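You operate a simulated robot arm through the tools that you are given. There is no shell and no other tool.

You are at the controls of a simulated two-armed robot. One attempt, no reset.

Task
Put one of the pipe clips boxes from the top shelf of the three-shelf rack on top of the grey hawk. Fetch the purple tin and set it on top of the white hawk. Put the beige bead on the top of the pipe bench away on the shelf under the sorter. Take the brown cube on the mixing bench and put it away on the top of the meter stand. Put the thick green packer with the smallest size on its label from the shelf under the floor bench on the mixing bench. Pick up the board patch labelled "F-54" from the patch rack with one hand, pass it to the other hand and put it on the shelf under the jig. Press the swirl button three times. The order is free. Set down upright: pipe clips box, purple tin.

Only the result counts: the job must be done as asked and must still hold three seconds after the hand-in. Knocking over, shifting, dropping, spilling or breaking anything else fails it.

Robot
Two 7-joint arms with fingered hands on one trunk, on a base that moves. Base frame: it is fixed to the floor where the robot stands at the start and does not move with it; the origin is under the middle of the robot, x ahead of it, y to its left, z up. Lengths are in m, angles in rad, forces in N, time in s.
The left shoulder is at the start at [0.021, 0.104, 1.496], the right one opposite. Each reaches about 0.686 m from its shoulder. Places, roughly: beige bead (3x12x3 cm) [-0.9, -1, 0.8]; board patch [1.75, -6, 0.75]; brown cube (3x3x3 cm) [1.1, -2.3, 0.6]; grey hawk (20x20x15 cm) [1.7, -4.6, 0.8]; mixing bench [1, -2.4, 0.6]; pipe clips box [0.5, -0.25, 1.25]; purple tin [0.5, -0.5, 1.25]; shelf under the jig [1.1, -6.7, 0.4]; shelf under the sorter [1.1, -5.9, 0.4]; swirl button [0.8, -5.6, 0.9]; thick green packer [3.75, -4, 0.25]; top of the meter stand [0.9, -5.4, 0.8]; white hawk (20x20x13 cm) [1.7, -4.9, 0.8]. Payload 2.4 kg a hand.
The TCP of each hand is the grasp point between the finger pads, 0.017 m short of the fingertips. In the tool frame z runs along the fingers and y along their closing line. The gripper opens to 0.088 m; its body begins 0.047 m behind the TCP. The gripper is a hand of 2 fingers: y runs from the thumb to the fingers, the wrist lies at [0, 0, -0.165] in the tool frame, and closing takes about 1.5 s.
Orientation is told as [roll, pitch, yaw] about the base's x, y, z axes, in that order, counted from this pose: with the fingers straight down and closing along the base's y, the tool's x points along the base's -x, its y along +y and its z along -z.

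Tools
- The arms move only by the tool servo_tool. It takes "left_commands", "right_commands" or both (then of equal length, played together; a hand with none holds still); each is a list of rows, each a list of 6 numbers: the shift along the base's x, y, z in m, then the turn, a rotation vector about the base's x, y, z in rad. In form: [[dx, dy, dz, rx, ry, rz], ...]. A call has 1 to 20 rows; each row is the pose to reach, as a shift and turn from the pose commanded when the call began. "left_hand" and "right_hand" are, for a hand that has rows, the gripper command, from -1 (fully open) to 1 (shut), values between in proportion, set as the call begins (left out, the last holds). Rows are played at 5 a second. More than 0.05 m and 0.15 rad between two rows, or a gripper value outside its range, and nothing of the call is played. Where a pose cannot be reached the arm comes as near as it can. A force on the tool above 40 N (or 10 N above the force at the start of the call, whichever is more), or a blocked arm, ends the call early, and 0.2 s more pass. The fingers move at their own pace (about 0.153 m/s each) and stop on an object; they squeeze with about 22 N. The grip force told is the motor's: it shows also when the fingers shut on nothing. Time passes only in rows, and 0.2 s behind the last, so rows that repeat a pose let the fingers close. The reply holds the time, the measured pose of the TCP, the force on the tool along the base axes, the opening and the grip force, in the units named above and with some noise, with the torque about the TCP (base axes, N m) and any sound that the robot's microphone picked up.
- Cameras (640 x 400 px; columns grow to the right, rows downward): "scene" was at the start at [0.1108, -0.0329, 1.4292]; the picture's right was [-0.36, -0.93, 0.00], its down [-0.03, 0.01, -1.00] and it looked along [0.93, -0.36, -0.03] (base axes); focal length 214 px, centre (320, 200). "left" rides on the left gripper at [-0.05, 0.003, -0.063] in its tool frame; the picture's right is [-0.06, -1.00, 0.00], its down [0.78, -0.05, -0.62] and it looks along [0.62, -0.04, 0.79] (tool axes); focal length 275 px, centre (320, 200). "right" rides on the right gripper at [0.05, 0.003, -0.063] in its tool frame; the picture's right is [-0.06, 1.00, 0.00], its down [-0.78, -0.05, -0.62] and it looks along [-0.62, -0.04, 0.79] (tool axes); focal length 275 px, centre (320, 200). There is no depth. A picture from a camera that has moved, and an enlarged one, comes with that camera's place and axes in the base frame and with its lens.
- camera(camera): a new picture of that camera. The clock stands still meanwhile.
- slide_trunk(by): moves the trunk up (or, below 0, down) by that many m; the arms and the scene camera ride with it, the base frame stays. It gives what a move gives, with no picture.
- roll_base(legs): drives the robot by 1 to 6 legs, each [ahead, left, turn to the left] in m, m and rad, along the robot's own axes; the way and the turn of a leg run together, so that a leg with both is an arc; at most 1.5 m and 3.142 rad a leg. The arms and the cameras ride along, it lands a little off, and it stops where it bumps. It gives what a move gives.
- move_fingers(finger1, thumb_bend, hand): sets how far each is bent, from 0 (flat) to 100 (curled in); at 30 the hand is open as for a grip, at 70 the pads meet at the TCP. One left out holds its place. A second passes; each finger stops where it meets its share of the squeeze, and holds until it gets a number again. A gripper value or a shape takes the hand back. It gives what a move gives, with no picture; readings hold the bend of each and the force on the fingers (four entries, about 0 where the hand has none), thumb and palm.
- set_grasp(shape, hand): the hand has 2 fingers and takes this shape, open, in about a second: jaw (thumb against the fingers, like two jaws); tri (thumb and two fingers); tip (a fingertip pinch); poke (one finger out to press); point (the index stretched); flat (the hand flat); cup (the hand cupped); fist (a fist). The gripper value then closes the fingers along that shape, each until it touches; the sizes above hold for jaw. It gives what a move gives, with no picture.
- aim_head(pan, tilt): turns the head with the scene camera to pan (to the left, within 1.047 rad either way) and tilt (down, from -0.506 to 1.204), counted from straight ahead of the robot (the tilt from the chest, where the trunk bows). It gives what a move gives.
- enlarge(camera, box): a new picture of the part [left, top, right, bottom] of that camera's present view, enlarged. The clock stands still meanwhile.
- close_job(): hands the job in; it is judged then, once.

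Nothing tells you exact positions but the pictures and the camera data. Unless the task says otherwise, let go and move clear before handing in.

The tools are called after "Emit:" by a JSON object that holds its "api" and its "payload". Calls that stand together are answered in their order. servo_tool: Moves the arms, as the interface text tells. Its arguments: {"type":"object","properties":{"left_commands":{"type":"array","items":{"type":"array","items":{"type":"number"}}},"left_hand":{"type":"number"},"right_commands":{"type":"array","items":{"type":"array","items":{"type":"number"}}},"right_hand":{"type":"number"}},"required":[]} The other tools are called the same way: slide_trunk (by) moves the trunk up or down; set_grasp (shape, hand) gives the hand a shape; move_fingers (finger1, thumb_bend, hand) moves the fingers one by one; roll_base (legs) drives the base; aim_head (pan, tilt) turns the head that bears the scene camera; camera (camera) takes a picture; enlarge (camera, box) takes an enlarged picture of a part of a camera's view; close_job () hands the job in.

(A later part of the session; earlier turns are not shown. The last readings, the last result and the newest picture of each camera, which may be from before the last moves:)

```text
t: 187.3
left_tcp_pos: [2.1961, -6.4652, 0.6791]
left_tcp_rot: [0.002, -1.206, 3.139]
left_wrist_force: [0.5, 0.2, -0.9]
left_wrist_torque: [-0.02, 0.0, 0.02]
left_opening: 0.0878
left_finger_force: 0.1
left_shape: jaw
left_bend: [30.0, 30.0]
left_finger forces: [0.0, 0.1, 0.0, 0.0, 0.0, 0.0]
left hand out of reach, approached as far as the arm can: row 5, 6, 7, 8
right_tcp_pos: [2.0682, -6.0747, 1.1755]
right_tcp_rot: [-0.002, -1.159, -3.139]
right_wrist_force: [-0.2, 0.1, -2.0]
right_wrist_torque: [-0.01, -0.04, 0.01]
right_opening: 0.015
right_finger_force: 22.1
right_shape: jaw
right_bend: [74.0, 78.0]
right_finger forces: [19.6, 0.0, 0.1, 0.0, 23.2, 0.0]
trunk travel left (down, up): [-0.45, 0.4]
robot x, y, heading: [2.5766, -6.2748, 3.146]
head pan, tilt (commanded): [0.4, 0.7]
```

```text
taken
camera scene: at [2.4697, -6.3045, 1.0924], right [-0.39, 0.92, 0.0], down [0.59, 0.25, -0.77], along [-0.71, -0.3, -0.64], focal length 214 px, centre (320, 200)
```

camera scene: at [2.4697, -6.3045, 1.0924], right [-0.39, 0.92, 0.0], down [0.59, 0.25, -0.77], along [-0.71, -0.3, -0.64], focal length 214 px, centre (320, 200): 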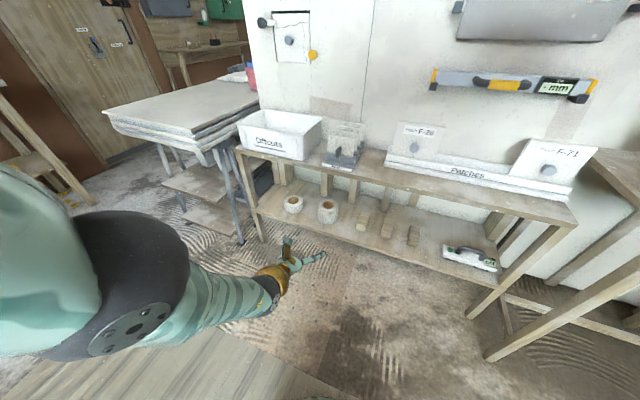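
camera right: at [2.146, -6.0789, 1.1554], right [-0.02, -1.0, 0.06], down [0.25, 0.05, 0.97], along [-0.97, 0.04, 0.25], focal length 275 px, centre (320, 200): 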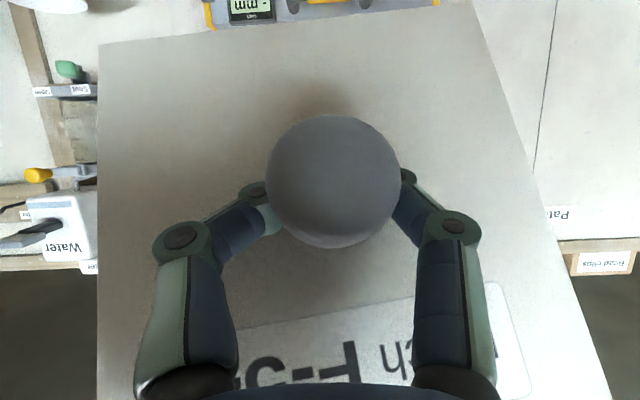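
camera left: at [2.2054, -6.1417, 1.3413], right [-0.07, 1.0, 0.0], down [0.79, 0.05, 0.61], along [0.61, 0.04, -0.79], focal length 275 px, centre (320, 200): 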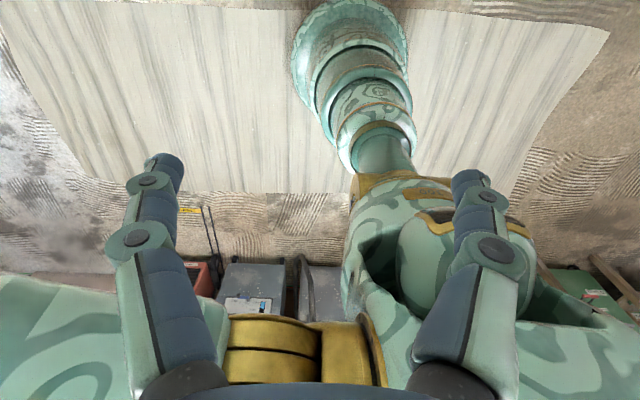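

Pitching works when low. Now testing rolling the left hand so its closing line becomes vertical.

Emit:
{"api": "servo_tool", "payload": {"left_commands": [[0, 0, 0, 0.13, 0, 0], [0, 0, 0, 0.26, 0, 0], [0, 0, 0, 0.39, 0, 0], [0, 0, 0, 0.52, 0, 0], [0, 0, 0, 0.65, 0, 0], [0, 0, 0, 0.78, 0, 0], [0, 0, 0, 0.91, 0, 0], [0, 0, 0, 1.04, 0, 0], [0, 0, 0, 1.17, 0, 0], [0, 0, 0, 1.3, 0, 0], [0, 0, 0, 1.43, 0, 0], [0, 0, 0, 1.56, 0, 0]]}}

Emit:
{"api": "camera", "payload": {"camera": "scene"}}

```text
t: 189.9
left_tcp_pos: [2.1913, -6.4751, 0.7495]
left_tcp_rot: [-1.562, -0.028, -1.937]
left_wrist_force: [0.1, -0.5, 0.1]
left_wrist_torque: [0.0, 0.0, 0.0]
left_opening: 0.088
left_finger_force: 0.1
left_shape: jaw
left_bend: [30.0, 30.0]
left_finger forces: [0.0, 0.1, 0.1, 0.0, 0.1, 0.0]
left hand out of reach, approached as far as the arm can: row 1, 2, 3, 4, 5, 6, 7, 8, 9, 10, 11, 12
right_tcp_pos: [2.0684, -6.0768, 1.174]
right_tcp_rot: [-0.007, -1.16, -3.133]
right_wrist_force: [-0.5, -0.6, -1.9]
right_wrist_torque: [0.02, -0.04, 0.01]
right_opening: 0.0148
right_finger_force: 21.5
right_shape: jaw
right_bend: [74.0, 77.0]
right_finger forces: [19.4, 0.0, 0.0, 0.1, 22.3, 0.1]
trunk travel left (down, up): [-0.45, 0.4]
robot x, y, heading: [2.5757, -6.2733, 3.138]
head pan, tilt (commanded): [0.4, 0.7]
```

```text
taken
camera scene: at [2.4697, -6.3067, 1.0924], right [-0.39, 0.92, 0.0], down [0.59, 0.25, -0.76], along [-0.7, -0.3, -0.64], focal length 214 px, centre (320, 200)
```

scene: 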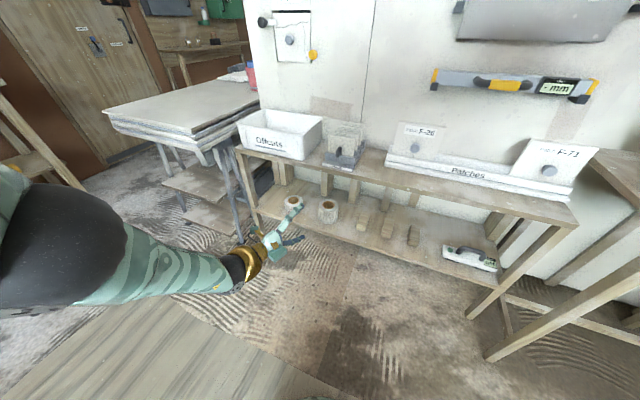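

The left can hold a fingers-forward, closing-vertical pose when low. Checking the board in the right hand before reorienting it.

Emit:
{"api": "camera", "payload": {"camera": "right"}}

Emit:
{"api": "aim_head", "payload": {"pan": -0.3, "tilt": 0.2}}

Emit:
{"api": "camera", "payload": {"camera": "scene"}}

```text
taken
camera right: at [2.1465, -6.0801, 1.1559], right [-0.02, -1.0, 0.05], down [0.25, 0.05, 0.97], along [-0.97, 0.04, 0.25], focal length 275 px, centre (320, 200)
```

right: 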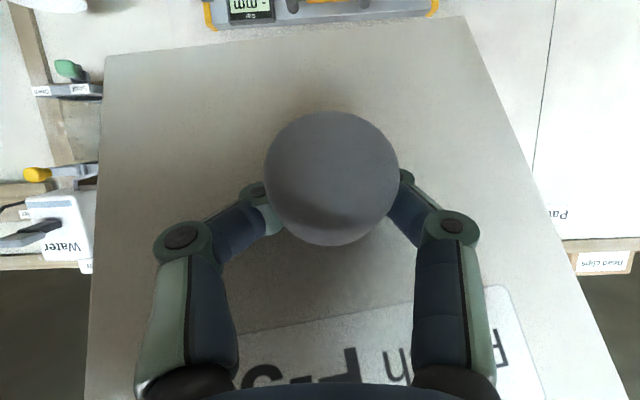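

```text
t: 191.0
left_tcp_pos: [2.1917, -6.4748, 0.7483]
left_tcp_rot: [-1.562, -0.033, -1.937]
left_wrist_force: [-0.5, 0.9, 0.2]
left_wrist_torque: [0.05, 0.01, -0.03]
left_opening: 0.0881
left_finger_force: 0.0
left_shape: jaw
left_bend: [30.0, 30.0]
left_finger forces: [0.0, 0.0, 0.1, 0.1, 0.0, 0.0]
right_tcp_pos: [2.0681, -6.0765, 1.1743]
right_tcp_rot: [-0.003, -1.16, -3.137]
right_wrist_force: [-0.1, -0.3, -1.8]
right_wrist_torque: [0.0, -0.03, 0.01]
right_opening: 0.0149
right_finger_force: 22.2
right_shape: jaw
right_bend: [74.0, 77.0]
right_finger forces: [19.4, 0.1, 0.1, 0.0, 22.5, 0.0]
trunk travel left (down, up): [-0.45, 0.4]
robot x, y, heading: [2.5815, -6.2722, 3.145]
head pan, tilt (commanded): [-0.3, 0.201]
```

```text
taken
camera scene: at [2.4584, -6.2451, 1.1377], right [0.3, 0.96, 0.0], down [0.19, -0.06, -0.98], along [-0.94, 0.29, -0.2], focal length 214 px, centre (320, 200)
```

scene: 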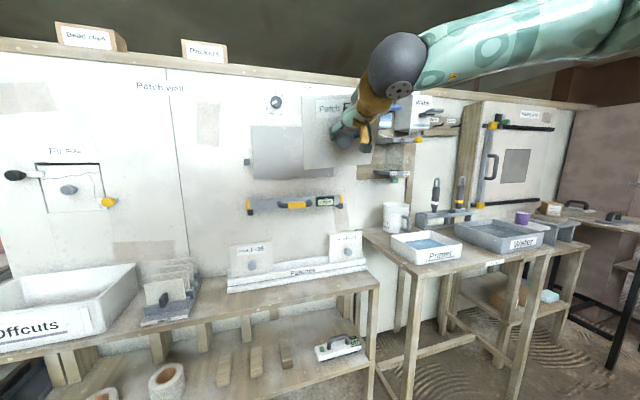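

Now rotating the right hand back so the board becomes horizontal with the knob up, moving it nearer to the body's front.

Emit:
{"api": "servo_tool", "payload": {"right_commands": [[0.005, -0.005, -0.01, 0, -0.12, 0], [0.01, -0.01, -0.02, 0, -0.24, 0], [0.015, -0.015, -0.03, 0, -0.36, 0], [0.02, -0.02, -0.04, 0, -0.48, 0], [0.025, -0.025, -0.05, 0, -0.6, 0], [0.03, -0.03, -0.06, 0, -0.72, 0], [0.04, -0.035, -0.07, 0, -0.84, 0], [0.05, -0.04, -0.08, 0, -0.96, 0], [0.06, -0.045, -0.09, 0, -1.08, 0], [0.07, -0.05, -0.1, 0, -1.2, 0], [0.08, -0.055, -0.12, 0, -1.32, 0], [0.09, -0.06, -0.14, 0, -1.44, 0], [0.1, -0.065, -0.16, 0, -1.57, 0]]}}

Emit:
{"api": "aim_head", "payload": {"pan": -0.2, "tilt": 0.7}}

Emit:
{"api": "camera", "payload": {"camera": "scene"}}

Emit:
{"api": "camera", "payload": {"camera": "right"}}

```text
t: 193.8
left_tcp_pos: [2.1913, -6.475, 0.7489]
left_tcp_rot: [-1.559, -0.032, -1.936]
left_wrist_force: [-0.4, 0.3, -0.8]
left_wrist_torque: [0.01, -0.01, 0.0]
left_opening: 0.088
left_finger_force: 0.0
left_shape: jaw
left_bend: [30.0, 30.0]
left_finger forces: [0.1, 0.0, 0.0, 0.0, 0.0, 0.0]
right_tcp_pos: [2.2037, -6.1138, 1.0323]
right_tcp_rot: [0.002, 0.415, -3.139]
right_wrist_force: [0.3, 0.8, -3.0]
right_wrist_torque: [0.0, 0.01, 0.0]
right_opening: 0.0146
right_finger_force: 21.9
right_shape: jaw
right_bend: [74.0, 76.0]
right_finger forces: [19.3, 0.1, 0.0, 0.1, 19.1, 0.0]
right hand out of reach, approached as far as the arm can: row 11, 12, 13
trunk travel left (down, up): [-0.45, 0.4]
robot x, y, heading: [2.5782, -6.2708, 3.141]
head pan, tilt (commanded): [-0.3, 0.201]
```

```text
t: 194.7
left_tcp_pos: [2.1907, -6.474, 0.7492]
left_tcp_rot: [-1.561, -0.031, -1.937]
left_wrist_force: [0.7, -0.2, 0.4]
left_wrist_torque: [0.04, -0.04, -0.01]
left_opening: 0.088
left_finger_force: 0.0
left_shape: jaw
left_bend: [30.0, 30.0]
left_finger forces: [0.0, 0.0, 0.0, 0.0, 0.0, 0.1]
right_tcp_pos: [2.2036, -6.1144, 1.0318]
right_tcp_rot: [0.004, 0.41, -3.137]
right_wrist_force: [0.0, -0.4, -2.3]
right_wrist_torque: [0.0, -0.02, -0.04]
right_opening: 0.0141
right_finger_force: 22.3
right_shape: jaw
right_bend: [74.0, 76.0]
right_finger forces: [19.2, 0.0, 0.0, 0.0, 18.9, 0.1]
trunk travel left (down, up): [-0.45, 0.4]
robot x, y, heading: [2.5774, -6.2708, 3.141]
head pan, tilt (commanded): [-0.201, 0.7]
```

```text
taken
camera scene: at [2.4642, -6.2557, 1.0924], right [0.2, 0.98, 0.0], down [0.63, -0.13, -0.77], along [-0.75, 0.15, -0.64], focal length 214 px, centre (320, 200)
```

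scene: 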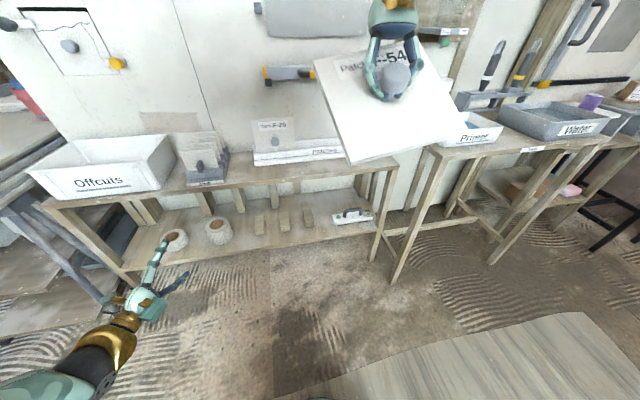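

```text
taken
camera right: at [2.2243, -6.1174, 1.1123], right [-0.06, -1.0, -0.02], down [-0.97, 0.05, 0.25], along [-0.25, 0.04, -0.97], focal length 275 px, centre (320, 200)
```

right: 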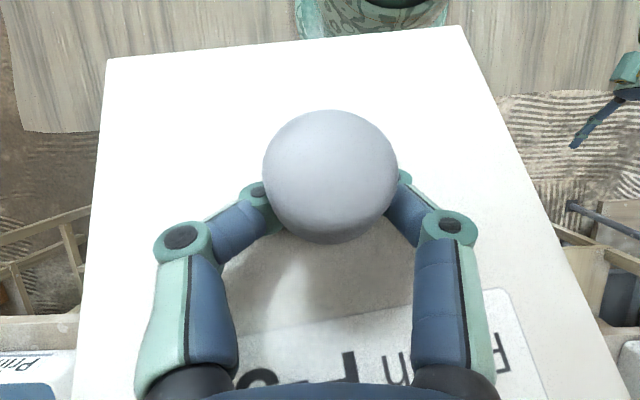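

Board is knob-up but tilted about 32° (near side low). I'll bring the left hand beside the board's left edge with fingers pointing right and the closing line near vertical.

Emit:
{"api": "servo_tool", "payload": {"left_commands": [[0.003, -0.002, 0.028, 0, 0, -0.12], [0.006, -0.004, 0.056, 0, 0, -0.24], [0.009, -0.006, 0.084, 0, 0, -0.36], [0.012, -0.008, 0.112, 0, 0, -0.48], [0.015, -0.01, 0.14, 0, 0, -0.6], [0.018, -0.012, 0.168, 0, 0, -0.72], [0.02, -0.014, 0.196, 0, 0, -0.84], [0.02, -0.016, 0.224, 0, 0, -0.96], [0.02, -0.018, 0.252, 0, 0, -1.08], [0.02, -0.02, 0.28, 0, 0, -1.2]], "left_hand": -0.2}}

Emit:
{"api": "aim_head", "payload": {"pan": 0.1, "tilt": 0.4}}

Emit:
{"api": "camera", "payload": {"camera": "scene"}}

Emit:
{"api": "camera", "payload": {"camera": "left"}}

```text
t: 196.9
left_tcp_pos: [2.2146, -6.4901, 1.0318]
left_tcp_rot: [-1.57, -0.009, -3.139]
left_wrist_force: [0.4, 0.1, 0.1]
left_wrist_torque: [0.01, 0.03, 0.0]
left_opening: 0.0531
left_finger_force: 0.1
left_shape: jaw
left_bend: [71.0, 71.0]
left_finger forces: [0.1, 0.0, 0.0, 0.0, 0.0, 0.0]
right_tcp_pos: [2.2043, -6.1141, 1.0332]
right_tcp_rot: [0.004, 0.412, -3.139]
right_wrist_force: [-0.1, 0.2, -1.9]
right_wrist_torque: [0.01, -0.04, 0.01]
right_opening: 0.0146
right_finger_force: 22.1
right_shape: jaw
right_bend: [74.0, 76.0]
right_finger forces: [19.2, 0.0, 0.0, 0.1, 18.9, 0.0]
trunk travel left (down, up): [-0.45, 0.4]
robot x, y, heading: [2.578, -6.2742, 3.138]
head pan, tilt (commanded): [-0.201, 0.7]
```

```text
t: 197.7
left_tcp_pos: [2.2157, -6.4883, 1.0321]
left_tcp_rot: [-1.57, -0.009, -3.136]
left_wrist_force: [0.2, 1.0, 0.1]
left_wrist_torque: [0.02, -0.02, -0.02]
left_opening: 0.0532
left_finger_force: 0.0
left_shape: jaw
left_bend: [71.0, 71.0]
left_finger forces: [0.0, 0.0, 0.1, 0.0, 0.0, 0.0]
right_tcp_pos: [2.2047, -6.113, 1.0329]
right_tcp_rot: [0.0, 0.413, -3.138]
right_wrist_force: [-0.7, 0.2, -2.0]
right_wrist_torque: [-0.02, 0.0, 0.02]
right_opening: 0.0145
right_finger_force: 22.1
right_shape: jaw
right_bend: [74.0, 76.0]
right_finger forces: [19.2, 0.0, 0.0, 0.1, 18.9, 0.0]
trunk travel left (down, up): [-0.45, 0.4]
robot x, y, heading: [2.5761, -6.2726, 3.147]
head pan, tilt (commanded): [0.099, 0.4]
```

```text
taken
camera scene: at [2.4553, -6.2818, 1.1191], right [-0.1, 1.0, 0.0], down [0.39, 0.04, -0.92], along [-0.92, -0.09, -0.39], focal length 214 px, centre (320, 200)
```

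scene: 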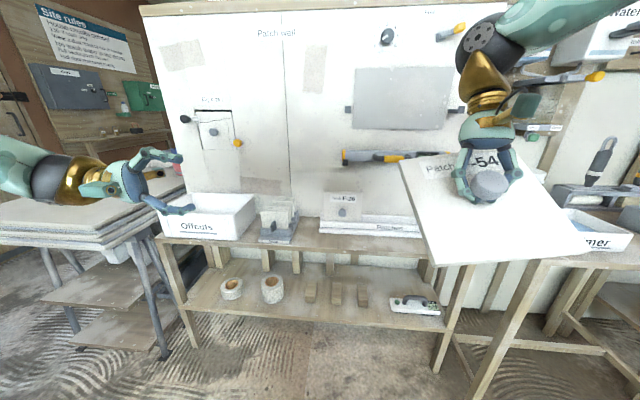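

```text
taken
camera left: at [2.1661, -6.5532, 1.0294], right [-0.05, 0.0, 1.0], down [0.79, -0.61, 0.04], along [0.61, 0.79, 0.03], focal length 275 px, centre (320, 200)
```

left: 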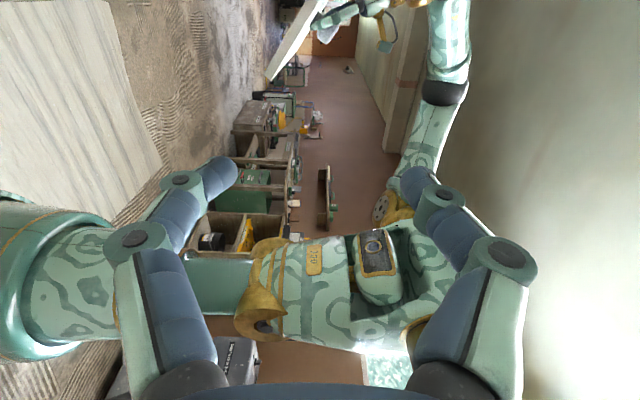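

Left hand is well posed. I measured the board's tilt (near side low ~36°, right side slightly high). I'll rotate the left hand to match the board plane and move to a pre-grasp 10 cm from its left edge.

Emit:
{"api": "servo_tool", "payload": {"left_commands": [[0.004, 0.02, -0.012, 0.036, 0.13, 0.024], [0.008, 0.05, -0.024, 0.072, 0.26, 0.048], [0.012, 0.09, -0.036, 0.109, 0.388, 0.073], [0.016, 0.13, -0.048, 0.145, 0.518, 0.097], [0.018, 0.17, -0.058, 0.181, 0.647, 0.121], [0.018, 0.2, -0.061, 0.181, 0.647, 0.121]], "left_hand": 0.1}}

Emit:
{"api": "camera", "payload": {"camera": "scene"}}

Emit:
{"api": "camera", "payload": {"camera": "left"}}

```text
t: 199.1
left_tcp_pos: [2.2319, -6.2874, 0.9689]
left_tcp_rot: [-1.832, -0.635, -2.923]
left_wrist_force: [-0.2, -0.8, -0.2]
left_wrist_torque: [0.04, -0.07, 0.01]
left_opening: 0.0399
left_finger_force: 0.0
left_shape: jaw
left_bend: [73.0, 70.0]
left_finger forces: [0.0, 0.0, 0.0, 0.0, 0.0, 0.0]
right_tcp_pos: [2.2039, -6.1149, 1.0328]
right_tcp_rot: [0.005, 0.413, -3.139]
right_wrist_force: [-0.4, 0.6, -2.2]
right_wrist_torque: [0.0, -0.01, 0.02]
right_opening: 0.0144
right_finger_force: 22.4
right_shape: jaw
right_bend: [74.0, 76.0]
right_finger forces: [19.2, 0.0, 0.0, 0.1, 19.0, 0.0]
trunk travel left (down, up): [-0.45, 0.4]
robot x, y, heading: [2.5794, -6.2755, 3.144]
head pan, tilt (commanded): [0.099, 0.4]
```

```text
taken
camera scene: at [2.4552, -6.2817, 1.1192], right [-0.1, 1.0, 0.0], down [0.39, 0.04, -0.92], along [-0.92, -0.09, -0.39], focal length 214 px, centre (320, 200)
```

scene: 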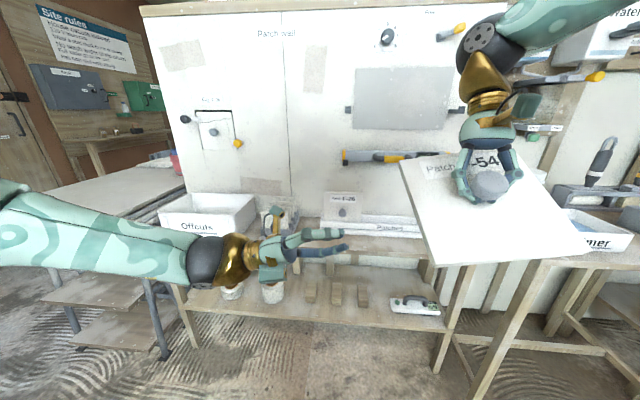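

```text
taken
camera left: at [2.1963, -6.3583, 0.9835], right [0.57, -0.14, 0.81], down [0.68, -0.47, -0.56], along [0.46, 0.87, -0.18], focal length 275 px, centre (320, 200)
```

left: 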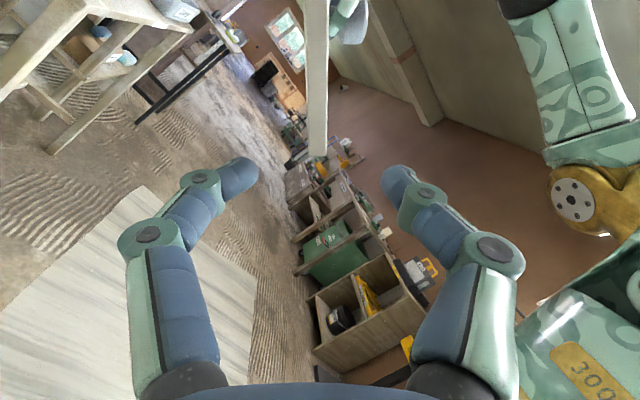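

The board edge lines up between the left fingers. Approaching along the finger direction in two stages.

Emit:
{"api": "servo_tool", "payload": {"left_commands": [[-0.002, 0.02, 0.004, 0, 0, 0], [-0.003, 0.04, 0.008, 0, 0, 0], [-0.004, 0.06, 0.012, 0, 0, 0], [-0.005, 0.08, 0.016, 0, 0, 0]]}}

Emit:
{"api": "camera", "payload": {"camera": "left"}}

Emit:
{"api": "camera", "payload": {"camera": "right"}}

Emit:
{"api": "camera", "payload": {"camera": "scene"}}

```text
t: 200.1
left_tcp_pos: [2.2283, -6.2097, 0.9852]
left_tcp_rot: [-1.831, -0.636, -2.921]
left_wrist_force: [-0.3, -0.3, 0.6]
left_wrist_torque: [-0.04, -0.03, 0.02]
left_opening: 0.04
left_finger_force: 0.1
left_shape: jaw
left_bend: [73.0, 70.0]
left_finger forces: [0.0, 0.1, 0.0, 0.0, 0.0, 0.0]
right_tcp_pos: [2.2039, -6.1129, 1.0335]
right_tcp_rot: [0.004, 0.413, -3.139]
right_wrist_force: [0.1, 0.1, -1.9]
right_wrist_torque: [-0.01, -0.03, 0.0]
right_opening: 0.0145
right_finger_force: 21.9
right_shape: jaw
right_bend: [74.0, 76.0]
right_finger forces: [19.1, 0.0, 0.0, 0.1, 19.0, 0.0]
trunk travel left (down, up): [-0.45, 0.4]
robot x, y, heading: [2.5759, -6.2718, 3.143]
head pan, tilt (commanded): [0.099, 0.4]
```

```text
taken
camera left: at [2.1918, -6.2801, 0.9997], right [0.57, -0.14, 0.81], down [0.68, -0.47, -0.56], along [0.46, 0.87, -0.17], focal length 275 px, centre (320, 200)
```

left: 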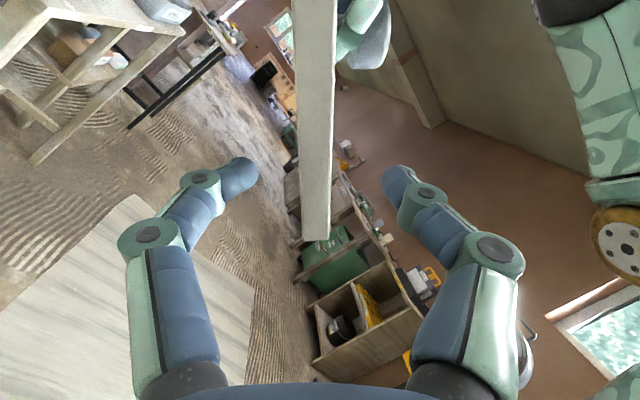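

```text
taken
camera right: at [2.2243, -6.1172, 1.1123], right [-0.06, -1.0, -0.02], down [-0.97, 0.05, 0.25], along [-0.25, 0.04, -0.97], focal length 275 px, centre (320, 200)
```

right: 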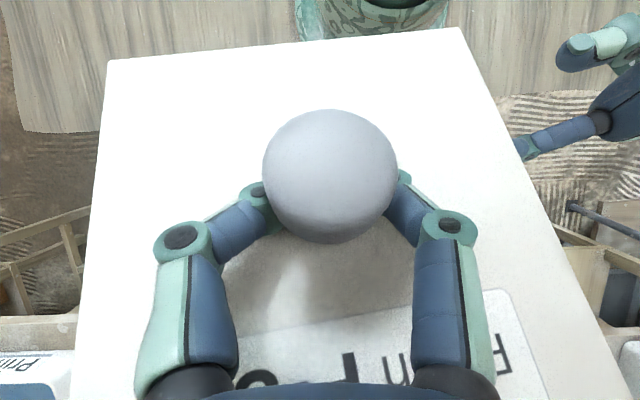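

```text
taken
camera scene: at [2.4552, -6.2817, 1.1192], right [-0.1, 1.0, 0.0], down [0.39, 0.04, -0.92], along [-0.92, -0.09, -0.39], focal length 214 px, centre (320, 200)
```

scene: 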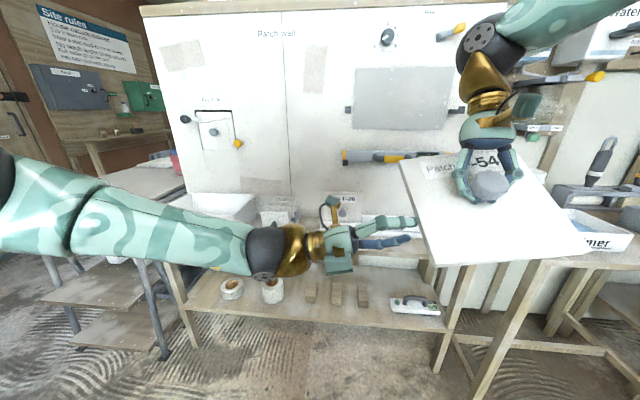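

Aligned well. Final 4 cm approach, then closing the left hand on the board edge.

Emit:
{"api": "servo_tool", "payload": {"left_commands": [[-0.001, 0.013, 0.003, 0, 0, 0], [-0.002, 0.026, 0.006, 0, 0, 0], [-0.003, 0.04, 0.009, 0, 0, 0], [-0.003, 0.04, 0.009, 0, 0, 0]]}}

Emit:
{"api": "camera", "payload": {"camera": "left"}}

Emit:
{"api": "camera", "payload": {"camera": "right"}}

```text
t: 201.1
left_tcp_pos: [2.2243, -6.1717, 0.9962]
left_tcp_rot: [-1.828, -0.637, -2.925]
left_wrist_force: [0.6, 0.5, 0.0]
left_wrist_torque: [-0.03, 0.01, -0.01]
left_opening: 0.0399
left_finger_force: 0.1
left_shape: jaw
left_bend: [73.0, 70.0]
left_finger forces: [0.0, 0.0, 0.0, 0.1, 0.0, 0.1]
right_tcp_pos: [2.2048, -6.1136, 1.0329]
right_tcp_rot: [0.005, 0.411, -3.139]
right_wrist_force: [-0.3, -0.1, -2.2]
right_wrist_torque: [0.02, -0.04, -0.01]
right_opening: 0.0142
right_finger_force: 21.7
right_shape: jaw
right_bend: [74.0, 76.0]
right_finger forces: [19.1, 0.1, 0.0, 0.0, 18.9, 0.1]
trunk travel left (down, up): [-0.45, 0.4]
robot x, y, heading: [2.5739, -6.2712, 3.142]
head pan, tilt (commanded): [0.099, 0.4]
```

```text
taken
camera left: at [2.1879, -6.2412, 1.0099], right [0.57, -0.14, 0.81], down [0.68, -0.47, -0.56], along [0.46, 0.87, -0.18], focal length 275 px, centre (320, 200)
```

left: 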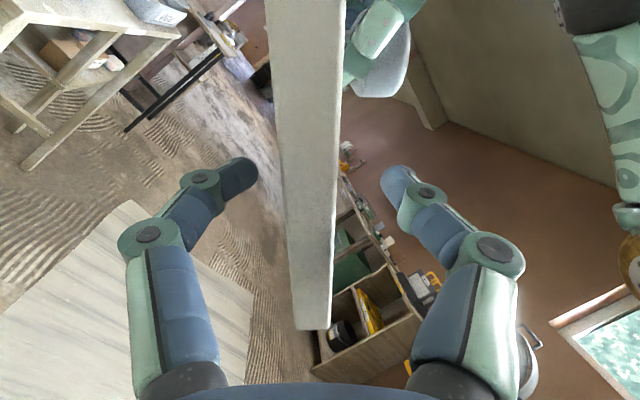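

```text
taken
camera right: at [2.2243, -6.1173, 1.1123], right [-0.06, -1.0, -0.02], down [-0.97, 0.05, 0.25], along [-0.25, 0.04, -0.97], focal length 275 px, centre (320, 200)
```

right: 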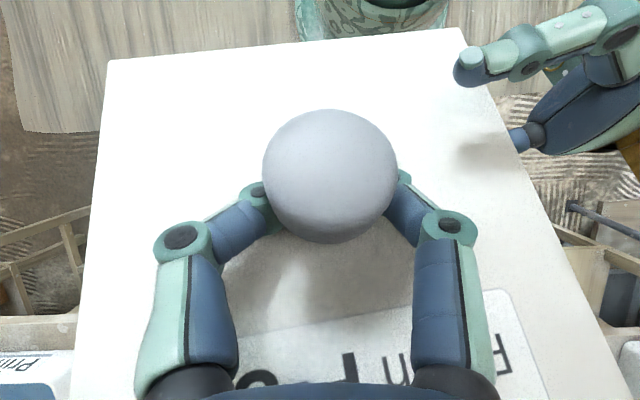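

Left TCP is ~1.6 cm inside the board edge, with the board centred between the fingers. Closing the left hand.

Emit:
{"api": "servo_tool", "payload": {"left_commands": [[0, 0, 0, 0, 0, 0], [0, 0, 0, 0, 0, 0], [0, 0, 0, 0, 0, 0], [0, 0, 0, 0, 0, 0], [0, 0, 0, 0, 0, 0], [0, 0, 0, 0, 0, 0]], "left_hand": 1}}

Emit:
{"api": "camera", "payload": {"camera": "left"}}

Emit:
{"api": "camera", "payload": {"camera": "right"}}

```text
t: 202.5
left_tcp_pos: [2.2244, -6.1716, 0.9958]
left_tcp_rot: [-1.83, -0.638, -2.923]
left_wrist_force: [-1.5, 2.6, 0.5]
left_wrist_torque: [0.03, 0.0, 0.02]
left_opening: 0.0067
left_finger_force: 22.0
left_shape: jaw
left_bend: [73.0, 70.0]
left_finger forces: [19.7, 0.0, 0.0, 0.1, 19.5, 0.1]
right_tcp_pos: [2.2032, -6.1156, 1.0322]
right_tcp_rot: [0.004, 0.413, -3.138]
right_wrist_force: [0.7, -1.3, -2.8]
right_wrist_torque: [-0.02, -0.06, 0.04]
right_opening: 0.014
right_finger_force: 22.4
right_shape: jaw
right_bend: [74.0, 76.0]
right_finger forces: [20.3, 0.0, 0.1, 0.0, 18.9, 0.1]
trunk travel left (down, up): [-0.45, 0.4]
robot x, y, heading: [2.576, -6.2731, 3.14]
head pan, tilt (commanded): [0.099, 0.4]
```

```text
taken
camera left: at [2.188, -6.2413, 1.0099], right [0.57, -0.14, 0.81], down [0.68, -0.47, -0.56], along [0.46, 0.87, -0.17], focal length 275 px, centre (320, 200)
```

left: 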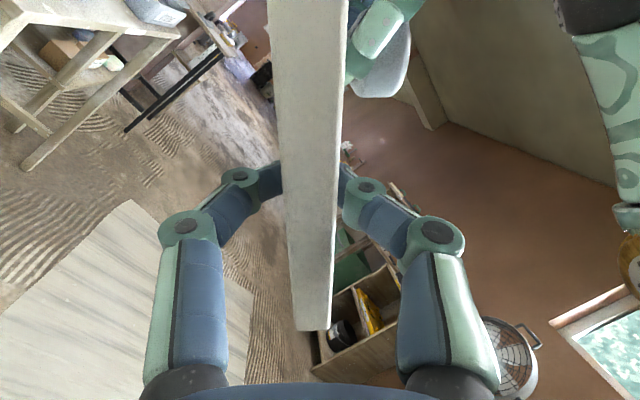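

```text
taken
camera right: at [2.2244, -6.1173, 1.1123], right [-0.06, -1.0, -0.02], down [-0.97, 0.05, 0.25], along [-0.25, 0.04, -0.97], focal length 275 px, centre (320, 200)
```

right: 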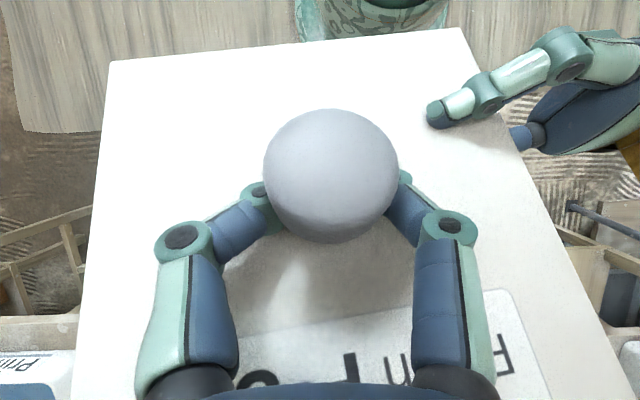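

Left holds the board firmly. Opening the right hand partially and withdrawing it along its finger axis.

Emit:
{"api": "servo_tool", "payload": {"right_commands": [[0, 0, 0, 0, 0, 0], [0, 0, 0, 0, 0, 0], [0, 0, 0, 0, 0, 0], [0, 0, 0, 0, 0, 0], [-0.008, 0, 0.018, 0, 0, 0], [-0.016, 0, 0.037, 0, 0, 0], [-0.03, 0, 0.069, 0, 0, 0], [-0.044, 0, 0.1, 0, 0, 0]], "right_hand": -0.08}}

Emit:
{"api": "camera", "payload": {"camera": "scene"}}

Emit:
{"api": "camera", "payload": {"camera": "right"}}

```text
t: 204.3
left_tcp_pos: [2.2244, -6.1706, 0.9966]
left_tcp_rot: [-1.831, -0.637, -2.924]
left_wrist_force: [-0.7, 0.0, 0.6]
left_wrist_torque: [-0.15, -0.06, -0.01]
left_opening: 0.0072
left_finger_force: 21.8
left_shape: jaw
left_bend: [73.0, 70.0]
left_finger forces: [22.5, 0.0, 0.0, 0.1, 20.9, 0.0]
right_tcp_pos: [2.1682, -6.1063, 1.136]
right_tcp_rot: [0.003, 0.411, -3.141]
right_wrist_force: [0.8, 0.9, 0.1]
right_wrist_torque: [0.01, -0.02, -0.04]
right_opening: 0.0471
right_finger_force: 0.0
right_shape: jaw
right_bend: [72.0, 70.0]
right_finger forces: [0.0, 0.0, 0.1, 0.0, 0.1, 0.0]
right hand out of reach, approached as far as the arm can: row 8
trunk travel left (down, up): [-0.45, 0.4]
robot x, y, heading: [2.5739, -6.2725, 3.142]
head pan, tilt (commanded): [0.099, 0.4]
```

```text
taken
camera scene: at [2.4552, -6.2818, 1.1192], right [-0.1, 1.0, 0.0], down [0.39, 0.04, -0.92], along [-0.92, -0.09, -0.39], focal length 214 px, centre (320, 200)
```

scene: 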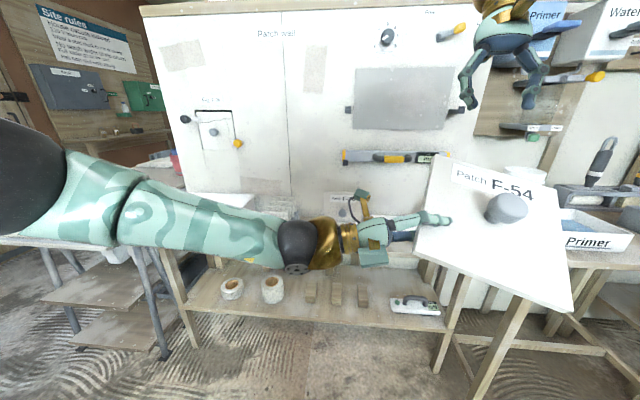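

```text
taken
camera right: at [2.1887, -6.109, 1.2151], right [-0.06, -1.0, -0.02], down [-0.97, 0.05, 0.25], along [-0.25, 0.04, -0.97], focal length 275 px, centre (320, 200)
```

right: 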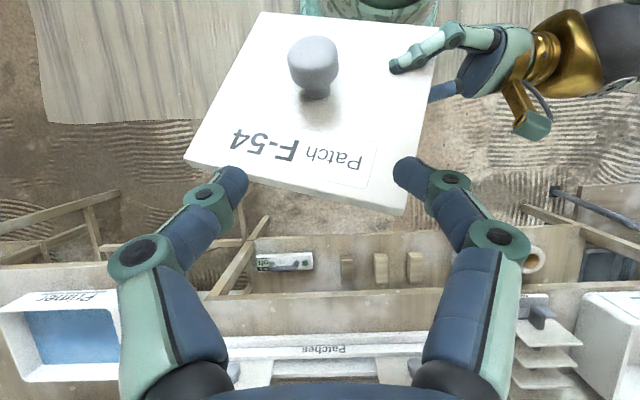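

Handover worked: the left hand holds F-54. I'll retract the right hand to a neutral pose, then level the board.

Emit:
{"api": "servo_tool", "payload": {"right_commands": [[0.0, 0.01, 0.03, 0, 0.1, 0], [0.02, 0.02, 0.05, 0, 0.2, 0], [0.05, 0.03, 0.08, 0, 0.3, 0], [0.08, 0.04, 0.1, 0, 0.41, 0], [0.11, 0.04, 0.12, 0, 0.41, 0], [0.14, 0.04, 0.12, 0, 0.41, 0]], "right_hand": -1}}

Emit:
{"api": "servo_tool", "payload": {"left_commands": [[0, 0, 0, -0.036, -0.13, -0.024], [0, 0, 0, -0.072, -0.26, -0.048], [0, 0, 0, -0.109, -0.388, -0.073], [0, 0, 0, -0.145, -0.518, -0.097], [0, 0, 0, -0.181, -0.647, -0.121]]}}

Emit:
{"api": "camera", "payload": {"camera": "scene"}}

Emit:
{"api": "camera", "payload": {"camera": "left"}}

```text
t: 205.7
left_tcp_pos: [2.2248, -6.1716, 0.9965]
left_tcp_rot: [-1.831, -0.637, -2.925]
left_wrist_force: [1.0, 0.2, 0.6]
left_wrist_torque: [-0.15, -0.03, -0.02]
left_opening: 0.0071
left_finger_force: 21.9
left_shape: jaw
left_bend: [73.0, 70.0]
left_finger forces: [22.6, 0.0, 0.0, 0.1, 20.9, 0.0]
right_tcp_pos: [2.3102, -6.0639, 1.2568]
right_tcp_rot: [0.002, 0.002, -3.14]
right_wrist_force: [-0.3, 0.7, -0.5]
right_wrist_torque: [0.0, 0.0, -0.01]
right_opening: 0.0878
right_finger_force: 0.1
right_shape: jaw
right_bend: [30.0, 30.0]
right_finger forces: [0.1, 0.0, 0.0, 0.1, 0.1, 0.0]
trunk travel left (down, up): [-0.45, 0.4]
robot x, y, heading: [2.5777, -6.2727, 3.144]
head pan, tilt (commanded): [0.099, 0.4]
```

```text
t: 206.9
left_tcp_pos: [2.2247, -6.1695, 0.9949]
left_tcp_rot: [-1.567, -0.009, -3.136]
left_wrist_force: [0.6, 0.7, 0.2]
left_wrist_torque: [-0.16, -0.03, -0.01]
left_opening: 0.007
left_finger_force: 22.1
left_shape: jaw
left_bend: [73.0, 70.0]
left_finger forces: [22.9, 0.1, 0.0, 0.1, 20.7, 0.0]
right_tcp_pos: [2.3093, -6.0632, 1.2564]
right_tcp_rot: [0.003, 0.001, -3.139]
right_wrist_force: [0.6, -0.3, -0.2]
right_wrist_torque: [-0.02, 0.0, 0.02]
right_opening: 0.0877
right_finger_force: 0.2
right_shape: jaw
right_bend: [30.0, 30.0]
right_finger forces: [0.1, 0.0, 0.1, 0.0, 0.0, 0.0]
trunk travel left (down, up): [-0.45, 0.4]
robot x, y, heading: [2.5786, -6.27, 3.142]
head pan, tilt (commanded): [0.099, 0.4]
```

```text
taken
camera scene: at [2.4553, -6.2817, 1.1192], right [-0.1, 1.0, 0.0], down [0.39, 0.04, -0.92], along [-0.92, -0.09, -0.39], focal length 214 px, centre (320, 200)
```

scene: 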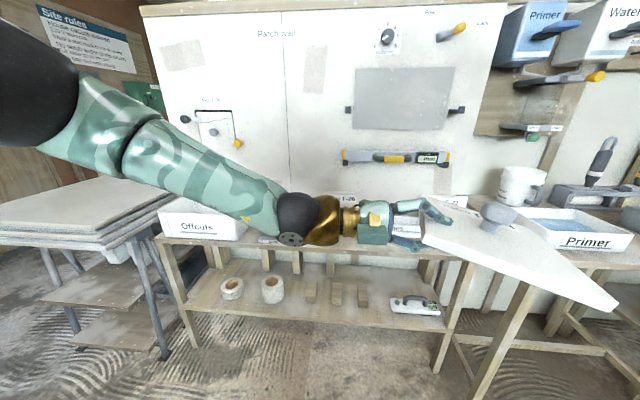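

```text
taken
camera left: at [2.1761, -6.233, 0.9923], right [-0.05, 0.0, 1.0], down [0.79, -0.61, 0.04], along [0.61, 0.79, 0.03], focal length 275 px, centre (320, 200)
```

left: 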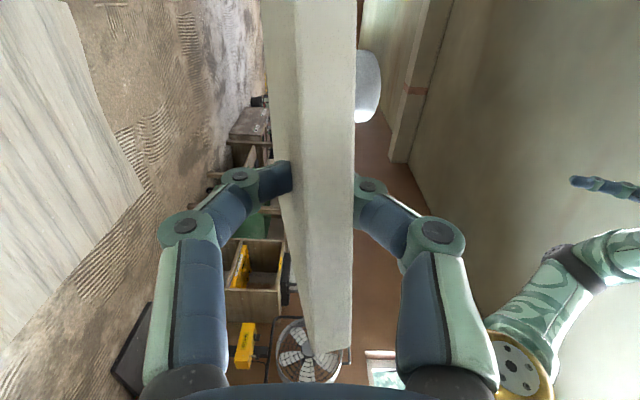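

The board is held but droops slightly; for driving I'll roll the left hand so the board hangs straight down (no torque).

Emit:
{"api": "servo_tool", "payload": {"left_commands": [[0, -0.02, 0.02, -0.13, 0, 0], [0, -0.04, 0.04, -0.26, 0, 0], [0, -0.06, 0.06, -0.39, 0, 0], [0, -0.08, 0.08, -0.52, 0, 0], [0, -0.1, 0.1, -0.65, 0, 0], [0, -0.12, 0.12, -0.78, 0, 0], [0, -0.14, 0.13, -0.91, 0, 0], [0, -0.16, 0.14, -1.04, 0, 0], [0, -0.18, 0.15, -1.17, 0, 0], [0, -0.2, 0.16, -1.3, 0, 0], [0, -0.22, 0.17, -1.43, 0, 0], [0, -0.23, 0.18, -1.565, 0, 0]]}}

Emit:
{"api": "aim_head", "payload": {"pan": 0.3, "tilt": 0.3}}

Emit:
{"api": "camera", "payload": {"camera": "scene"}}

Emit:
{"api": "camera", "payload": {"camera": "left"}}

```text
t: 209.5
left_tcp_pos: [2.3182, -6.2568, 1.1035]
left_tcp_rot: [0.001, -0.007, 3.132]
left_wrist_force: [0.0, 0.4, -2.5]
left_wrist_torque: [0.02, 0.02, 0.0]
left_opening: 0.0068
left_finger_force: 22.1
left_shape: jaw
left_bend: [73.0, 70.0]
left_finger forces: [20.0, 0.0, 0.0, 0.0, 20.2, 0.1]
left hand out of reach, approached as far as the arm can: row 6, 7, 8, 9, 10, 11, 12
right_tcp_pos: [2.3097, -6.0626, 1.2557]
right_tcp_rot: [0.002, 0.002, -3.141]
right_wrist_force: [-0.4, 0.3, 0.4]
right_wrist_torque: [-0.02, 0.01, 0.0]
right_opening: 0.0877
right_finger_force: 0.1
right_shape: jaw
right_bend: [30.0, 30.0]
right_finger forces: [0.0, 0.0, 0.1, 0.1, 0.0, 0.1]
trunk travel left (down, up): [-0.45, 0.4]
robot x, y, heading: [2.5796, -6.2747, 3.142]
head pan, tilt (commanded): [0.099, 0.4]
```

```text
t: 210.2
left_tcp_pos: [2.3193, -6.2561, 1.1035]
left_tcp_rot: [-0.003, -0.004, 3.132]
left_wrist_force: [0.7, 0.2, -2.4]
left_wrist_torque: [0.03, -0.01, -0.01]
left_opening: 0.0069
left_finger_force: 22.9
left_shape: jaw
left_bend: [73.0, 70.0]
left_finger forces: [20.2, 0.1, 0.0, 0.0, 20.3, 0.0]
right_tcp_pos: [2.309, -6.0632, 1.2555]
right_tcp_rot: [0.0, 0.003, -3.14]
right_wrist_force: [-0.1, 0.3, -0.1]
right_wrist_torque: [0.07, -0.03, -0.02]
right_opening: 0.088
right_finger_force: 0.1
right_shape: jaw
right_bend: [30.0, 30.0]
right_finger forces: [0.1, 0.1, 0.0, 0.0, 0.0, 0.0]
trunk travel left (down, up): [-0.45, 0.4]
robot x, y, heading: [2.5744, -6.272, 3.138]
head pan, tilt (commanded): [0.3, 0.3]
```

```text
taken
camera scene: at [2.4584, -6.3, 1.1284], right [-0.29, 0.96, 0.0], down [0.28, 0.09, -0.96], along [-0.91, -0.28, -0.3], focal length 214 px, centre (320, 200)
```

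scene: 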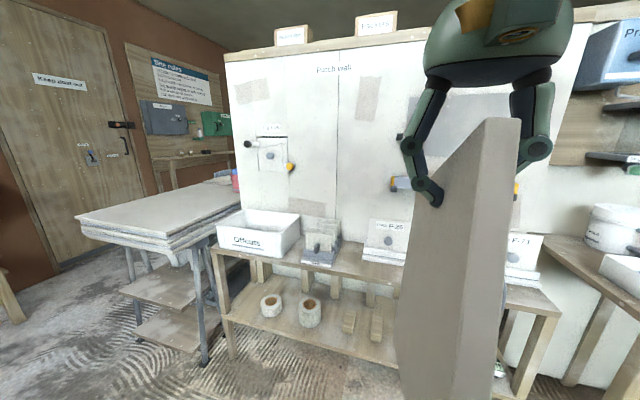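

```text
taken
camera left: at [2.2705, -6.26, 1.1672], right [-0.05, 1.0, 0.0], down [0.79, 0.04, 0.61], along [0.61, 0.04, -0.79], focal length 275 px, centre (320, 200)
```

left: 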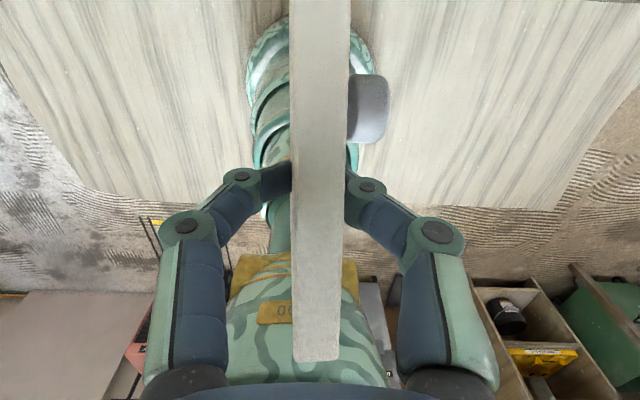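

Board hangs straight now. Moving the left hand outward, to a more comfortable carrying position.

Emit:
{"api": "servo_tool", "payload": {"left_commands": [[-0.02, -0.03, 0.01, 0, 0, 0], [-0.04, -0.06, 0.02, 0, 0, 0], [-0.05, -0.1, 0.04, 0, 0, 0], [-0.05, -0.13, 0.06, 0, 0, 0], [-0.05, -0.15, 0.07, 0, 0, 0]]}}

Emit:
{"api": "camera", "payload": {"camera": "scene"}}

```text
t: 211.4
left_tcp_pos: [2.3403, -6.2809, 1.089]
left_tcp_rot: [-0.006, -0.006, 3.131]
left_wrist_force: [1.3, 0.5, -2.0]
left_wrist_torque: [0.06, 0.0, 0.0]
left_opening: 0.0069
left_finger_force: 21.9
left_shape: jaw
left_bend: [73.0, 70.0]
left_finger forces: [19.9, 0.0, 0.0, 0.0, 20.4, 0.0]
left hand out of reach, approached as far as the arm can: row 1, 2, 3, 4, 5
right_tcp_pos: [2.3096, -6.0647, 1.2568]
right_tcp_rot: [0.0, 0.001, -3.139]
right_wrist_force: [-0.2, 0.3, 0.7]
right_wrist_torque: [-0.01, 0.0, 0.03]
right_opening: 0.0878
right_finger_force: 0.0
right_shape: jaw
right_bend: [30.0, 30.0]
right_finger forces: [0.1, 0.0, 0.0, 0.1, 0.0, 0.1]
trunk travel left (down, up): [-0.45, 0.4]
robot x, y, heading: [2.5778, -6.2703, 3.138]
head pan, tilt (commanded): [0.3, 0.3]
```

```text
taken
camera scene: at [2.4587, -6.3011, 1.1285], right [-0.3, 0.96, 0.0], down [0.28, 0.09, -0.96], along [-0.91, -0.28, -0.3], focal length 214 px, centre (320, 200)
```

scene: 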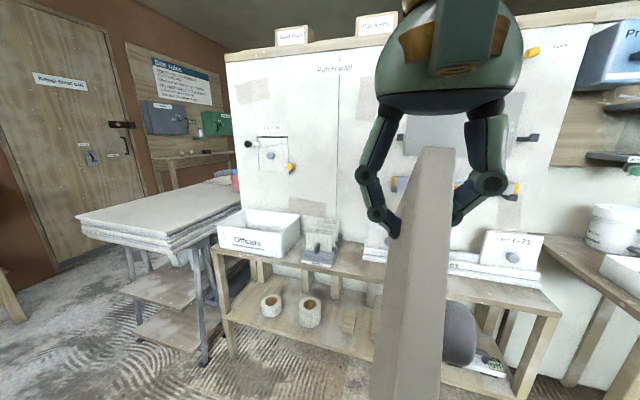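

The arm is near a joint limit here. Trying to move forward and down instead.

Emit:
{"api": "servo_tool", "payload": {"left_commands": [[-0.03, 0, -0.02, 0, 0, 0], [-0.06, 0, -0.05, 0, 0, 0], [-0.09, 0, -0.08, 0, 0, 0], [-0.12, 0, -0.11, 0, 0, 0]]}}

Emit:
{"api": "camera", "payload": {"camera": "scene"}}

```text
t: 212.4
left_tcp_pos: [2.3237, -6.2559, 1.0599]
left_tcp_rot: [-0.003, -0.004, 3.131]
left_wrist_force: [0.5, 0.1, -1.8]
left_wrist_torque: [0.01, -0.02, 0.04]
left_opening: 0.0068
left_finger_force: 22.0
left_shape: jaw
left_bend: [73.0, 70.0]
left_finger forces: [20.4, 0.0, 0.0, 0.1, 20.5, 0.0]
left hand out of reach, approached as far as the arm can: row 1, 2, 3, 4
right_tcp_pos: [2.3099, -6.0636, 1.2571]
right_tcp_rot: [0.001, 0.001, -3.14]
right_wrist_force: [-0.2, -0.3, -0.3]
right_wrist_torque: [-0.02, 0.02, 0.02]
right_opening: 0.0877
right_finger_force: 0.0
right_shape: jaw
right_bend: [30.0, 30.0]
right_finger forces: [0.0, 0.0, 0.0, 0.0, 0.0, 0.0]
trunk travel left (down, up): [-0.45, 0.4]
robot x, y, heading: [2.5784, -6.2709, 3.142]
head pan, tilt (commanded): [0.3, 0.3]
```

```text
taken
camera scene: at [2.4585, -6.3002, 1.1285], right [-0.29, 0.96, 0.0], down [0.28, 0.09, -0.96], along [-0.91, -0.28, -0.3], focal length 214 px, centre (320, 200)
```

scene: 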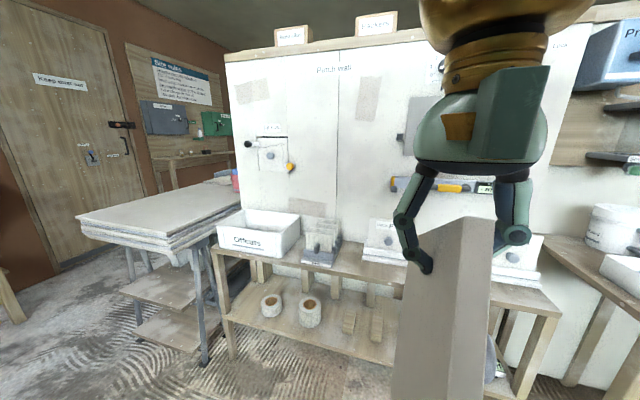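

I'll roll back partway so the board hangs diagonally in a pose the arm handles freely.

Emit:
{"api": "servo_tool", "payload": {"left_commands": [[-0.01, 0, 0, 0.13, 0, 0], [-0.02, 0, 0, 0.26, 0, 0], [-0.035, -0.005, 0, 0.39, 0, 0], [-0.05, -0.01, 0, 0.52, 0, 0], [-0.065, -0.015, 0, 0.65, 0, 0], [-0.08, -0.02, 0, 0.78, 0, 0], [-0.09, -0.025, 0, 0.9, 0, 0]]}}

Emit:
{"api": "camera", "payload": {"camera": "scene"}}

Emit:
{"api": "camera", "payload": {"camera": "left"}}

```text
t: 214.0
left_tcp_pos: [2.2298, -6.2803, 1.056]
left_tcp_rot: [-0.907, -0.013, 3.14]
left_wrist_force: [0.4, -0.8, -1.7]
left_wrist_torque: [-0.11, 0.0, 0.01]
left_opening: 0.0069
left_finger_force: 22.0
left_shape: jaw
left_bend: [73.0, 70.0]
left_finger forces: [21.3, 0.1, 0.0, 0.1, 19.9, 0.1]
left hand out of reach, approached as far as the arm can: row 1, 2, 3, 4, 5, 6
right_tcp_pos: [2.3094, -6.0642, 1.2566]
right_tcp_rot: [0.001, 0.001, -3.14]
right_wrist_force: [0.2, -0.5, 0.2]
right_wrist_torque: [0.04, 0.01, 0.0]
right_opening: 0.0879
right_finger_force: 0.0
right_shape: jaw
right_bend: [30.0, 30.0]
right_finger forces: [0.0, 0.1, 0.0, 0.1, 0.0, 0.1]
trunk travel left (down, up): [-0.45, 0.4]
robot x, y, heading: [2.5746, -6.271, 3.144]
head pan, tilt (commanded): [0.3, 0.3]
```

```text
taken
camera scene: at [2.4582, -6.3005, 1.1284], right [-0.29, 0.96, 0.0], down [0.28, 0.09, -0.96], along [-0.91, -0.28, -0.3], focal length 214 px, centre (320, 200)
```

scene: 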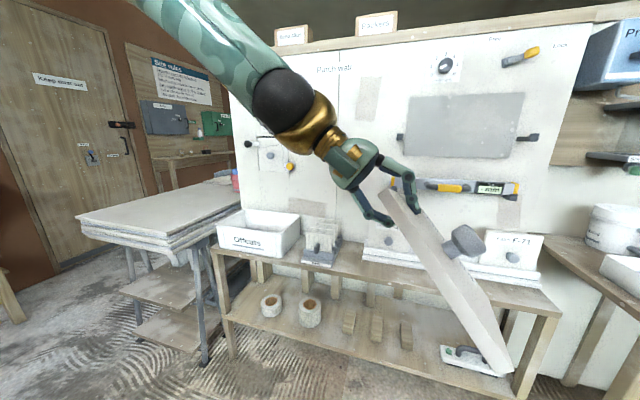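

```text
taken
camera left: at [2.1806, -6.3324, 1.0936], right [-0.05, 0.62, 0.79], down [0.79, -0.46, 0.41], along [0.61, 0.64, -0.46], focal length 275 px, centre (320, 200)
```

left: 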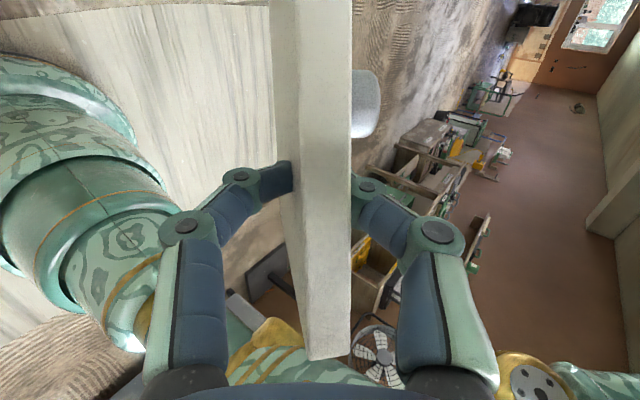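

Good carrying pose. I'll now drive: back a little, then strafe north toward the opening.

Emit:
{"api": "roll_base", "payload": {"legs": [[-0.12, 0, 0], [0, -1.5, 0]]}}

Emit:
{"api": "aim_head", "payload": {"pan": -0.8, "tilt": 0.4}}

Emit:
{"api": "camera", "payload": {"camera": "scene"}}

```text
t: 222.3
left_tcp_pos: [2.3716, -4.7793, 1.0559]
left_tcp_rot: [-0.903, -0.011, 3.11]
left_wrist_force: [0.1, 0.5, -2.1]
left_wrist_torque: [-0.12, 0.01, 0.03]
left_opening: 0.0072
left_finger_force: 21.8
left_shape: jaw
left_bend: [73.0, 70.0]
left_finger forces: [21.4, 0.1, 0.0, 0.0, 19.9, 0.0]
right_tcp_pos: [2.4561, -4.565, 1.2561]
right_tcp_rot: [0.003, 0.001, 3.115]
right_wrist_force: [-0.1, -0.3, 0.1]
right_wrist_torque: [0.01, 0.02, -0.01]
right_opening: 0.0881
right_finger_force: 0.0
right_shape: jaw
right_bend: [30.0, 30.0]
right_finger forces: [0.1, 0.0, 0.1, 0.1, 0.1, 0.0]
trunk travel left (down, up): [-0.45, 0.4]
robot x, y, heading: [2.7182, -4.7832, 3.109]
head pan, tilt (commanded): [0.3, 0.3]
```

```text
t: 223.6
left_tcp_pos: [2.3699, -4.7785, 1.0567]
left_tcp_rot: [-0.903, -0.013, 3.109]
left_wrist_force: [0.0, -0.1, -2.5]
left_wrist_torque: [-0.08, 0.03, 0.01]
left_opening: 0.0071
left_finger_force: 22.4
left_shape: jaw
left_bend: [73.0, 70.0]
left_finger forces: [21.3, 0.0, 0.0, 0.0, 19.9, 0.0]
right_tcp_pos: [2.4566, -4.5649, 1.257]
right_tcp_rot: [0.002, 0.002, 3.116]
right_wrist_force: [0.4, -0.5, -0.2]
right_wrist_torque: [0.02, 0.02, -0.02]
right_opening: 0.0881
right_finger_force: 0.0
right_shape: jaw
right_bend: [30.0, 30.0]
right_finger forces: [0.0, 0.0, 0.0, 0.0, 0.0, 0.1]
trunk travel left (down, up): [-0.45, 0.4]
robot x, y, heading: [2.7172, -4.7827, 3.109]
head pan, tilt (commanded): [-0.799, 0.4]
```

```text
taken
camera scene: at [2.6258, -4.7123, 1.1192], right [0.74, 0.68, 0.0], down [0.26, -0.29, -0.92], along [-0.62, 0.68, -0.39], focal length 214 px, centre (320, 200)
```

scene: 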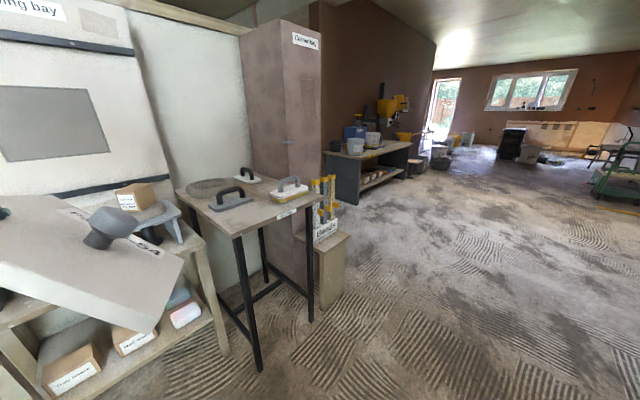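

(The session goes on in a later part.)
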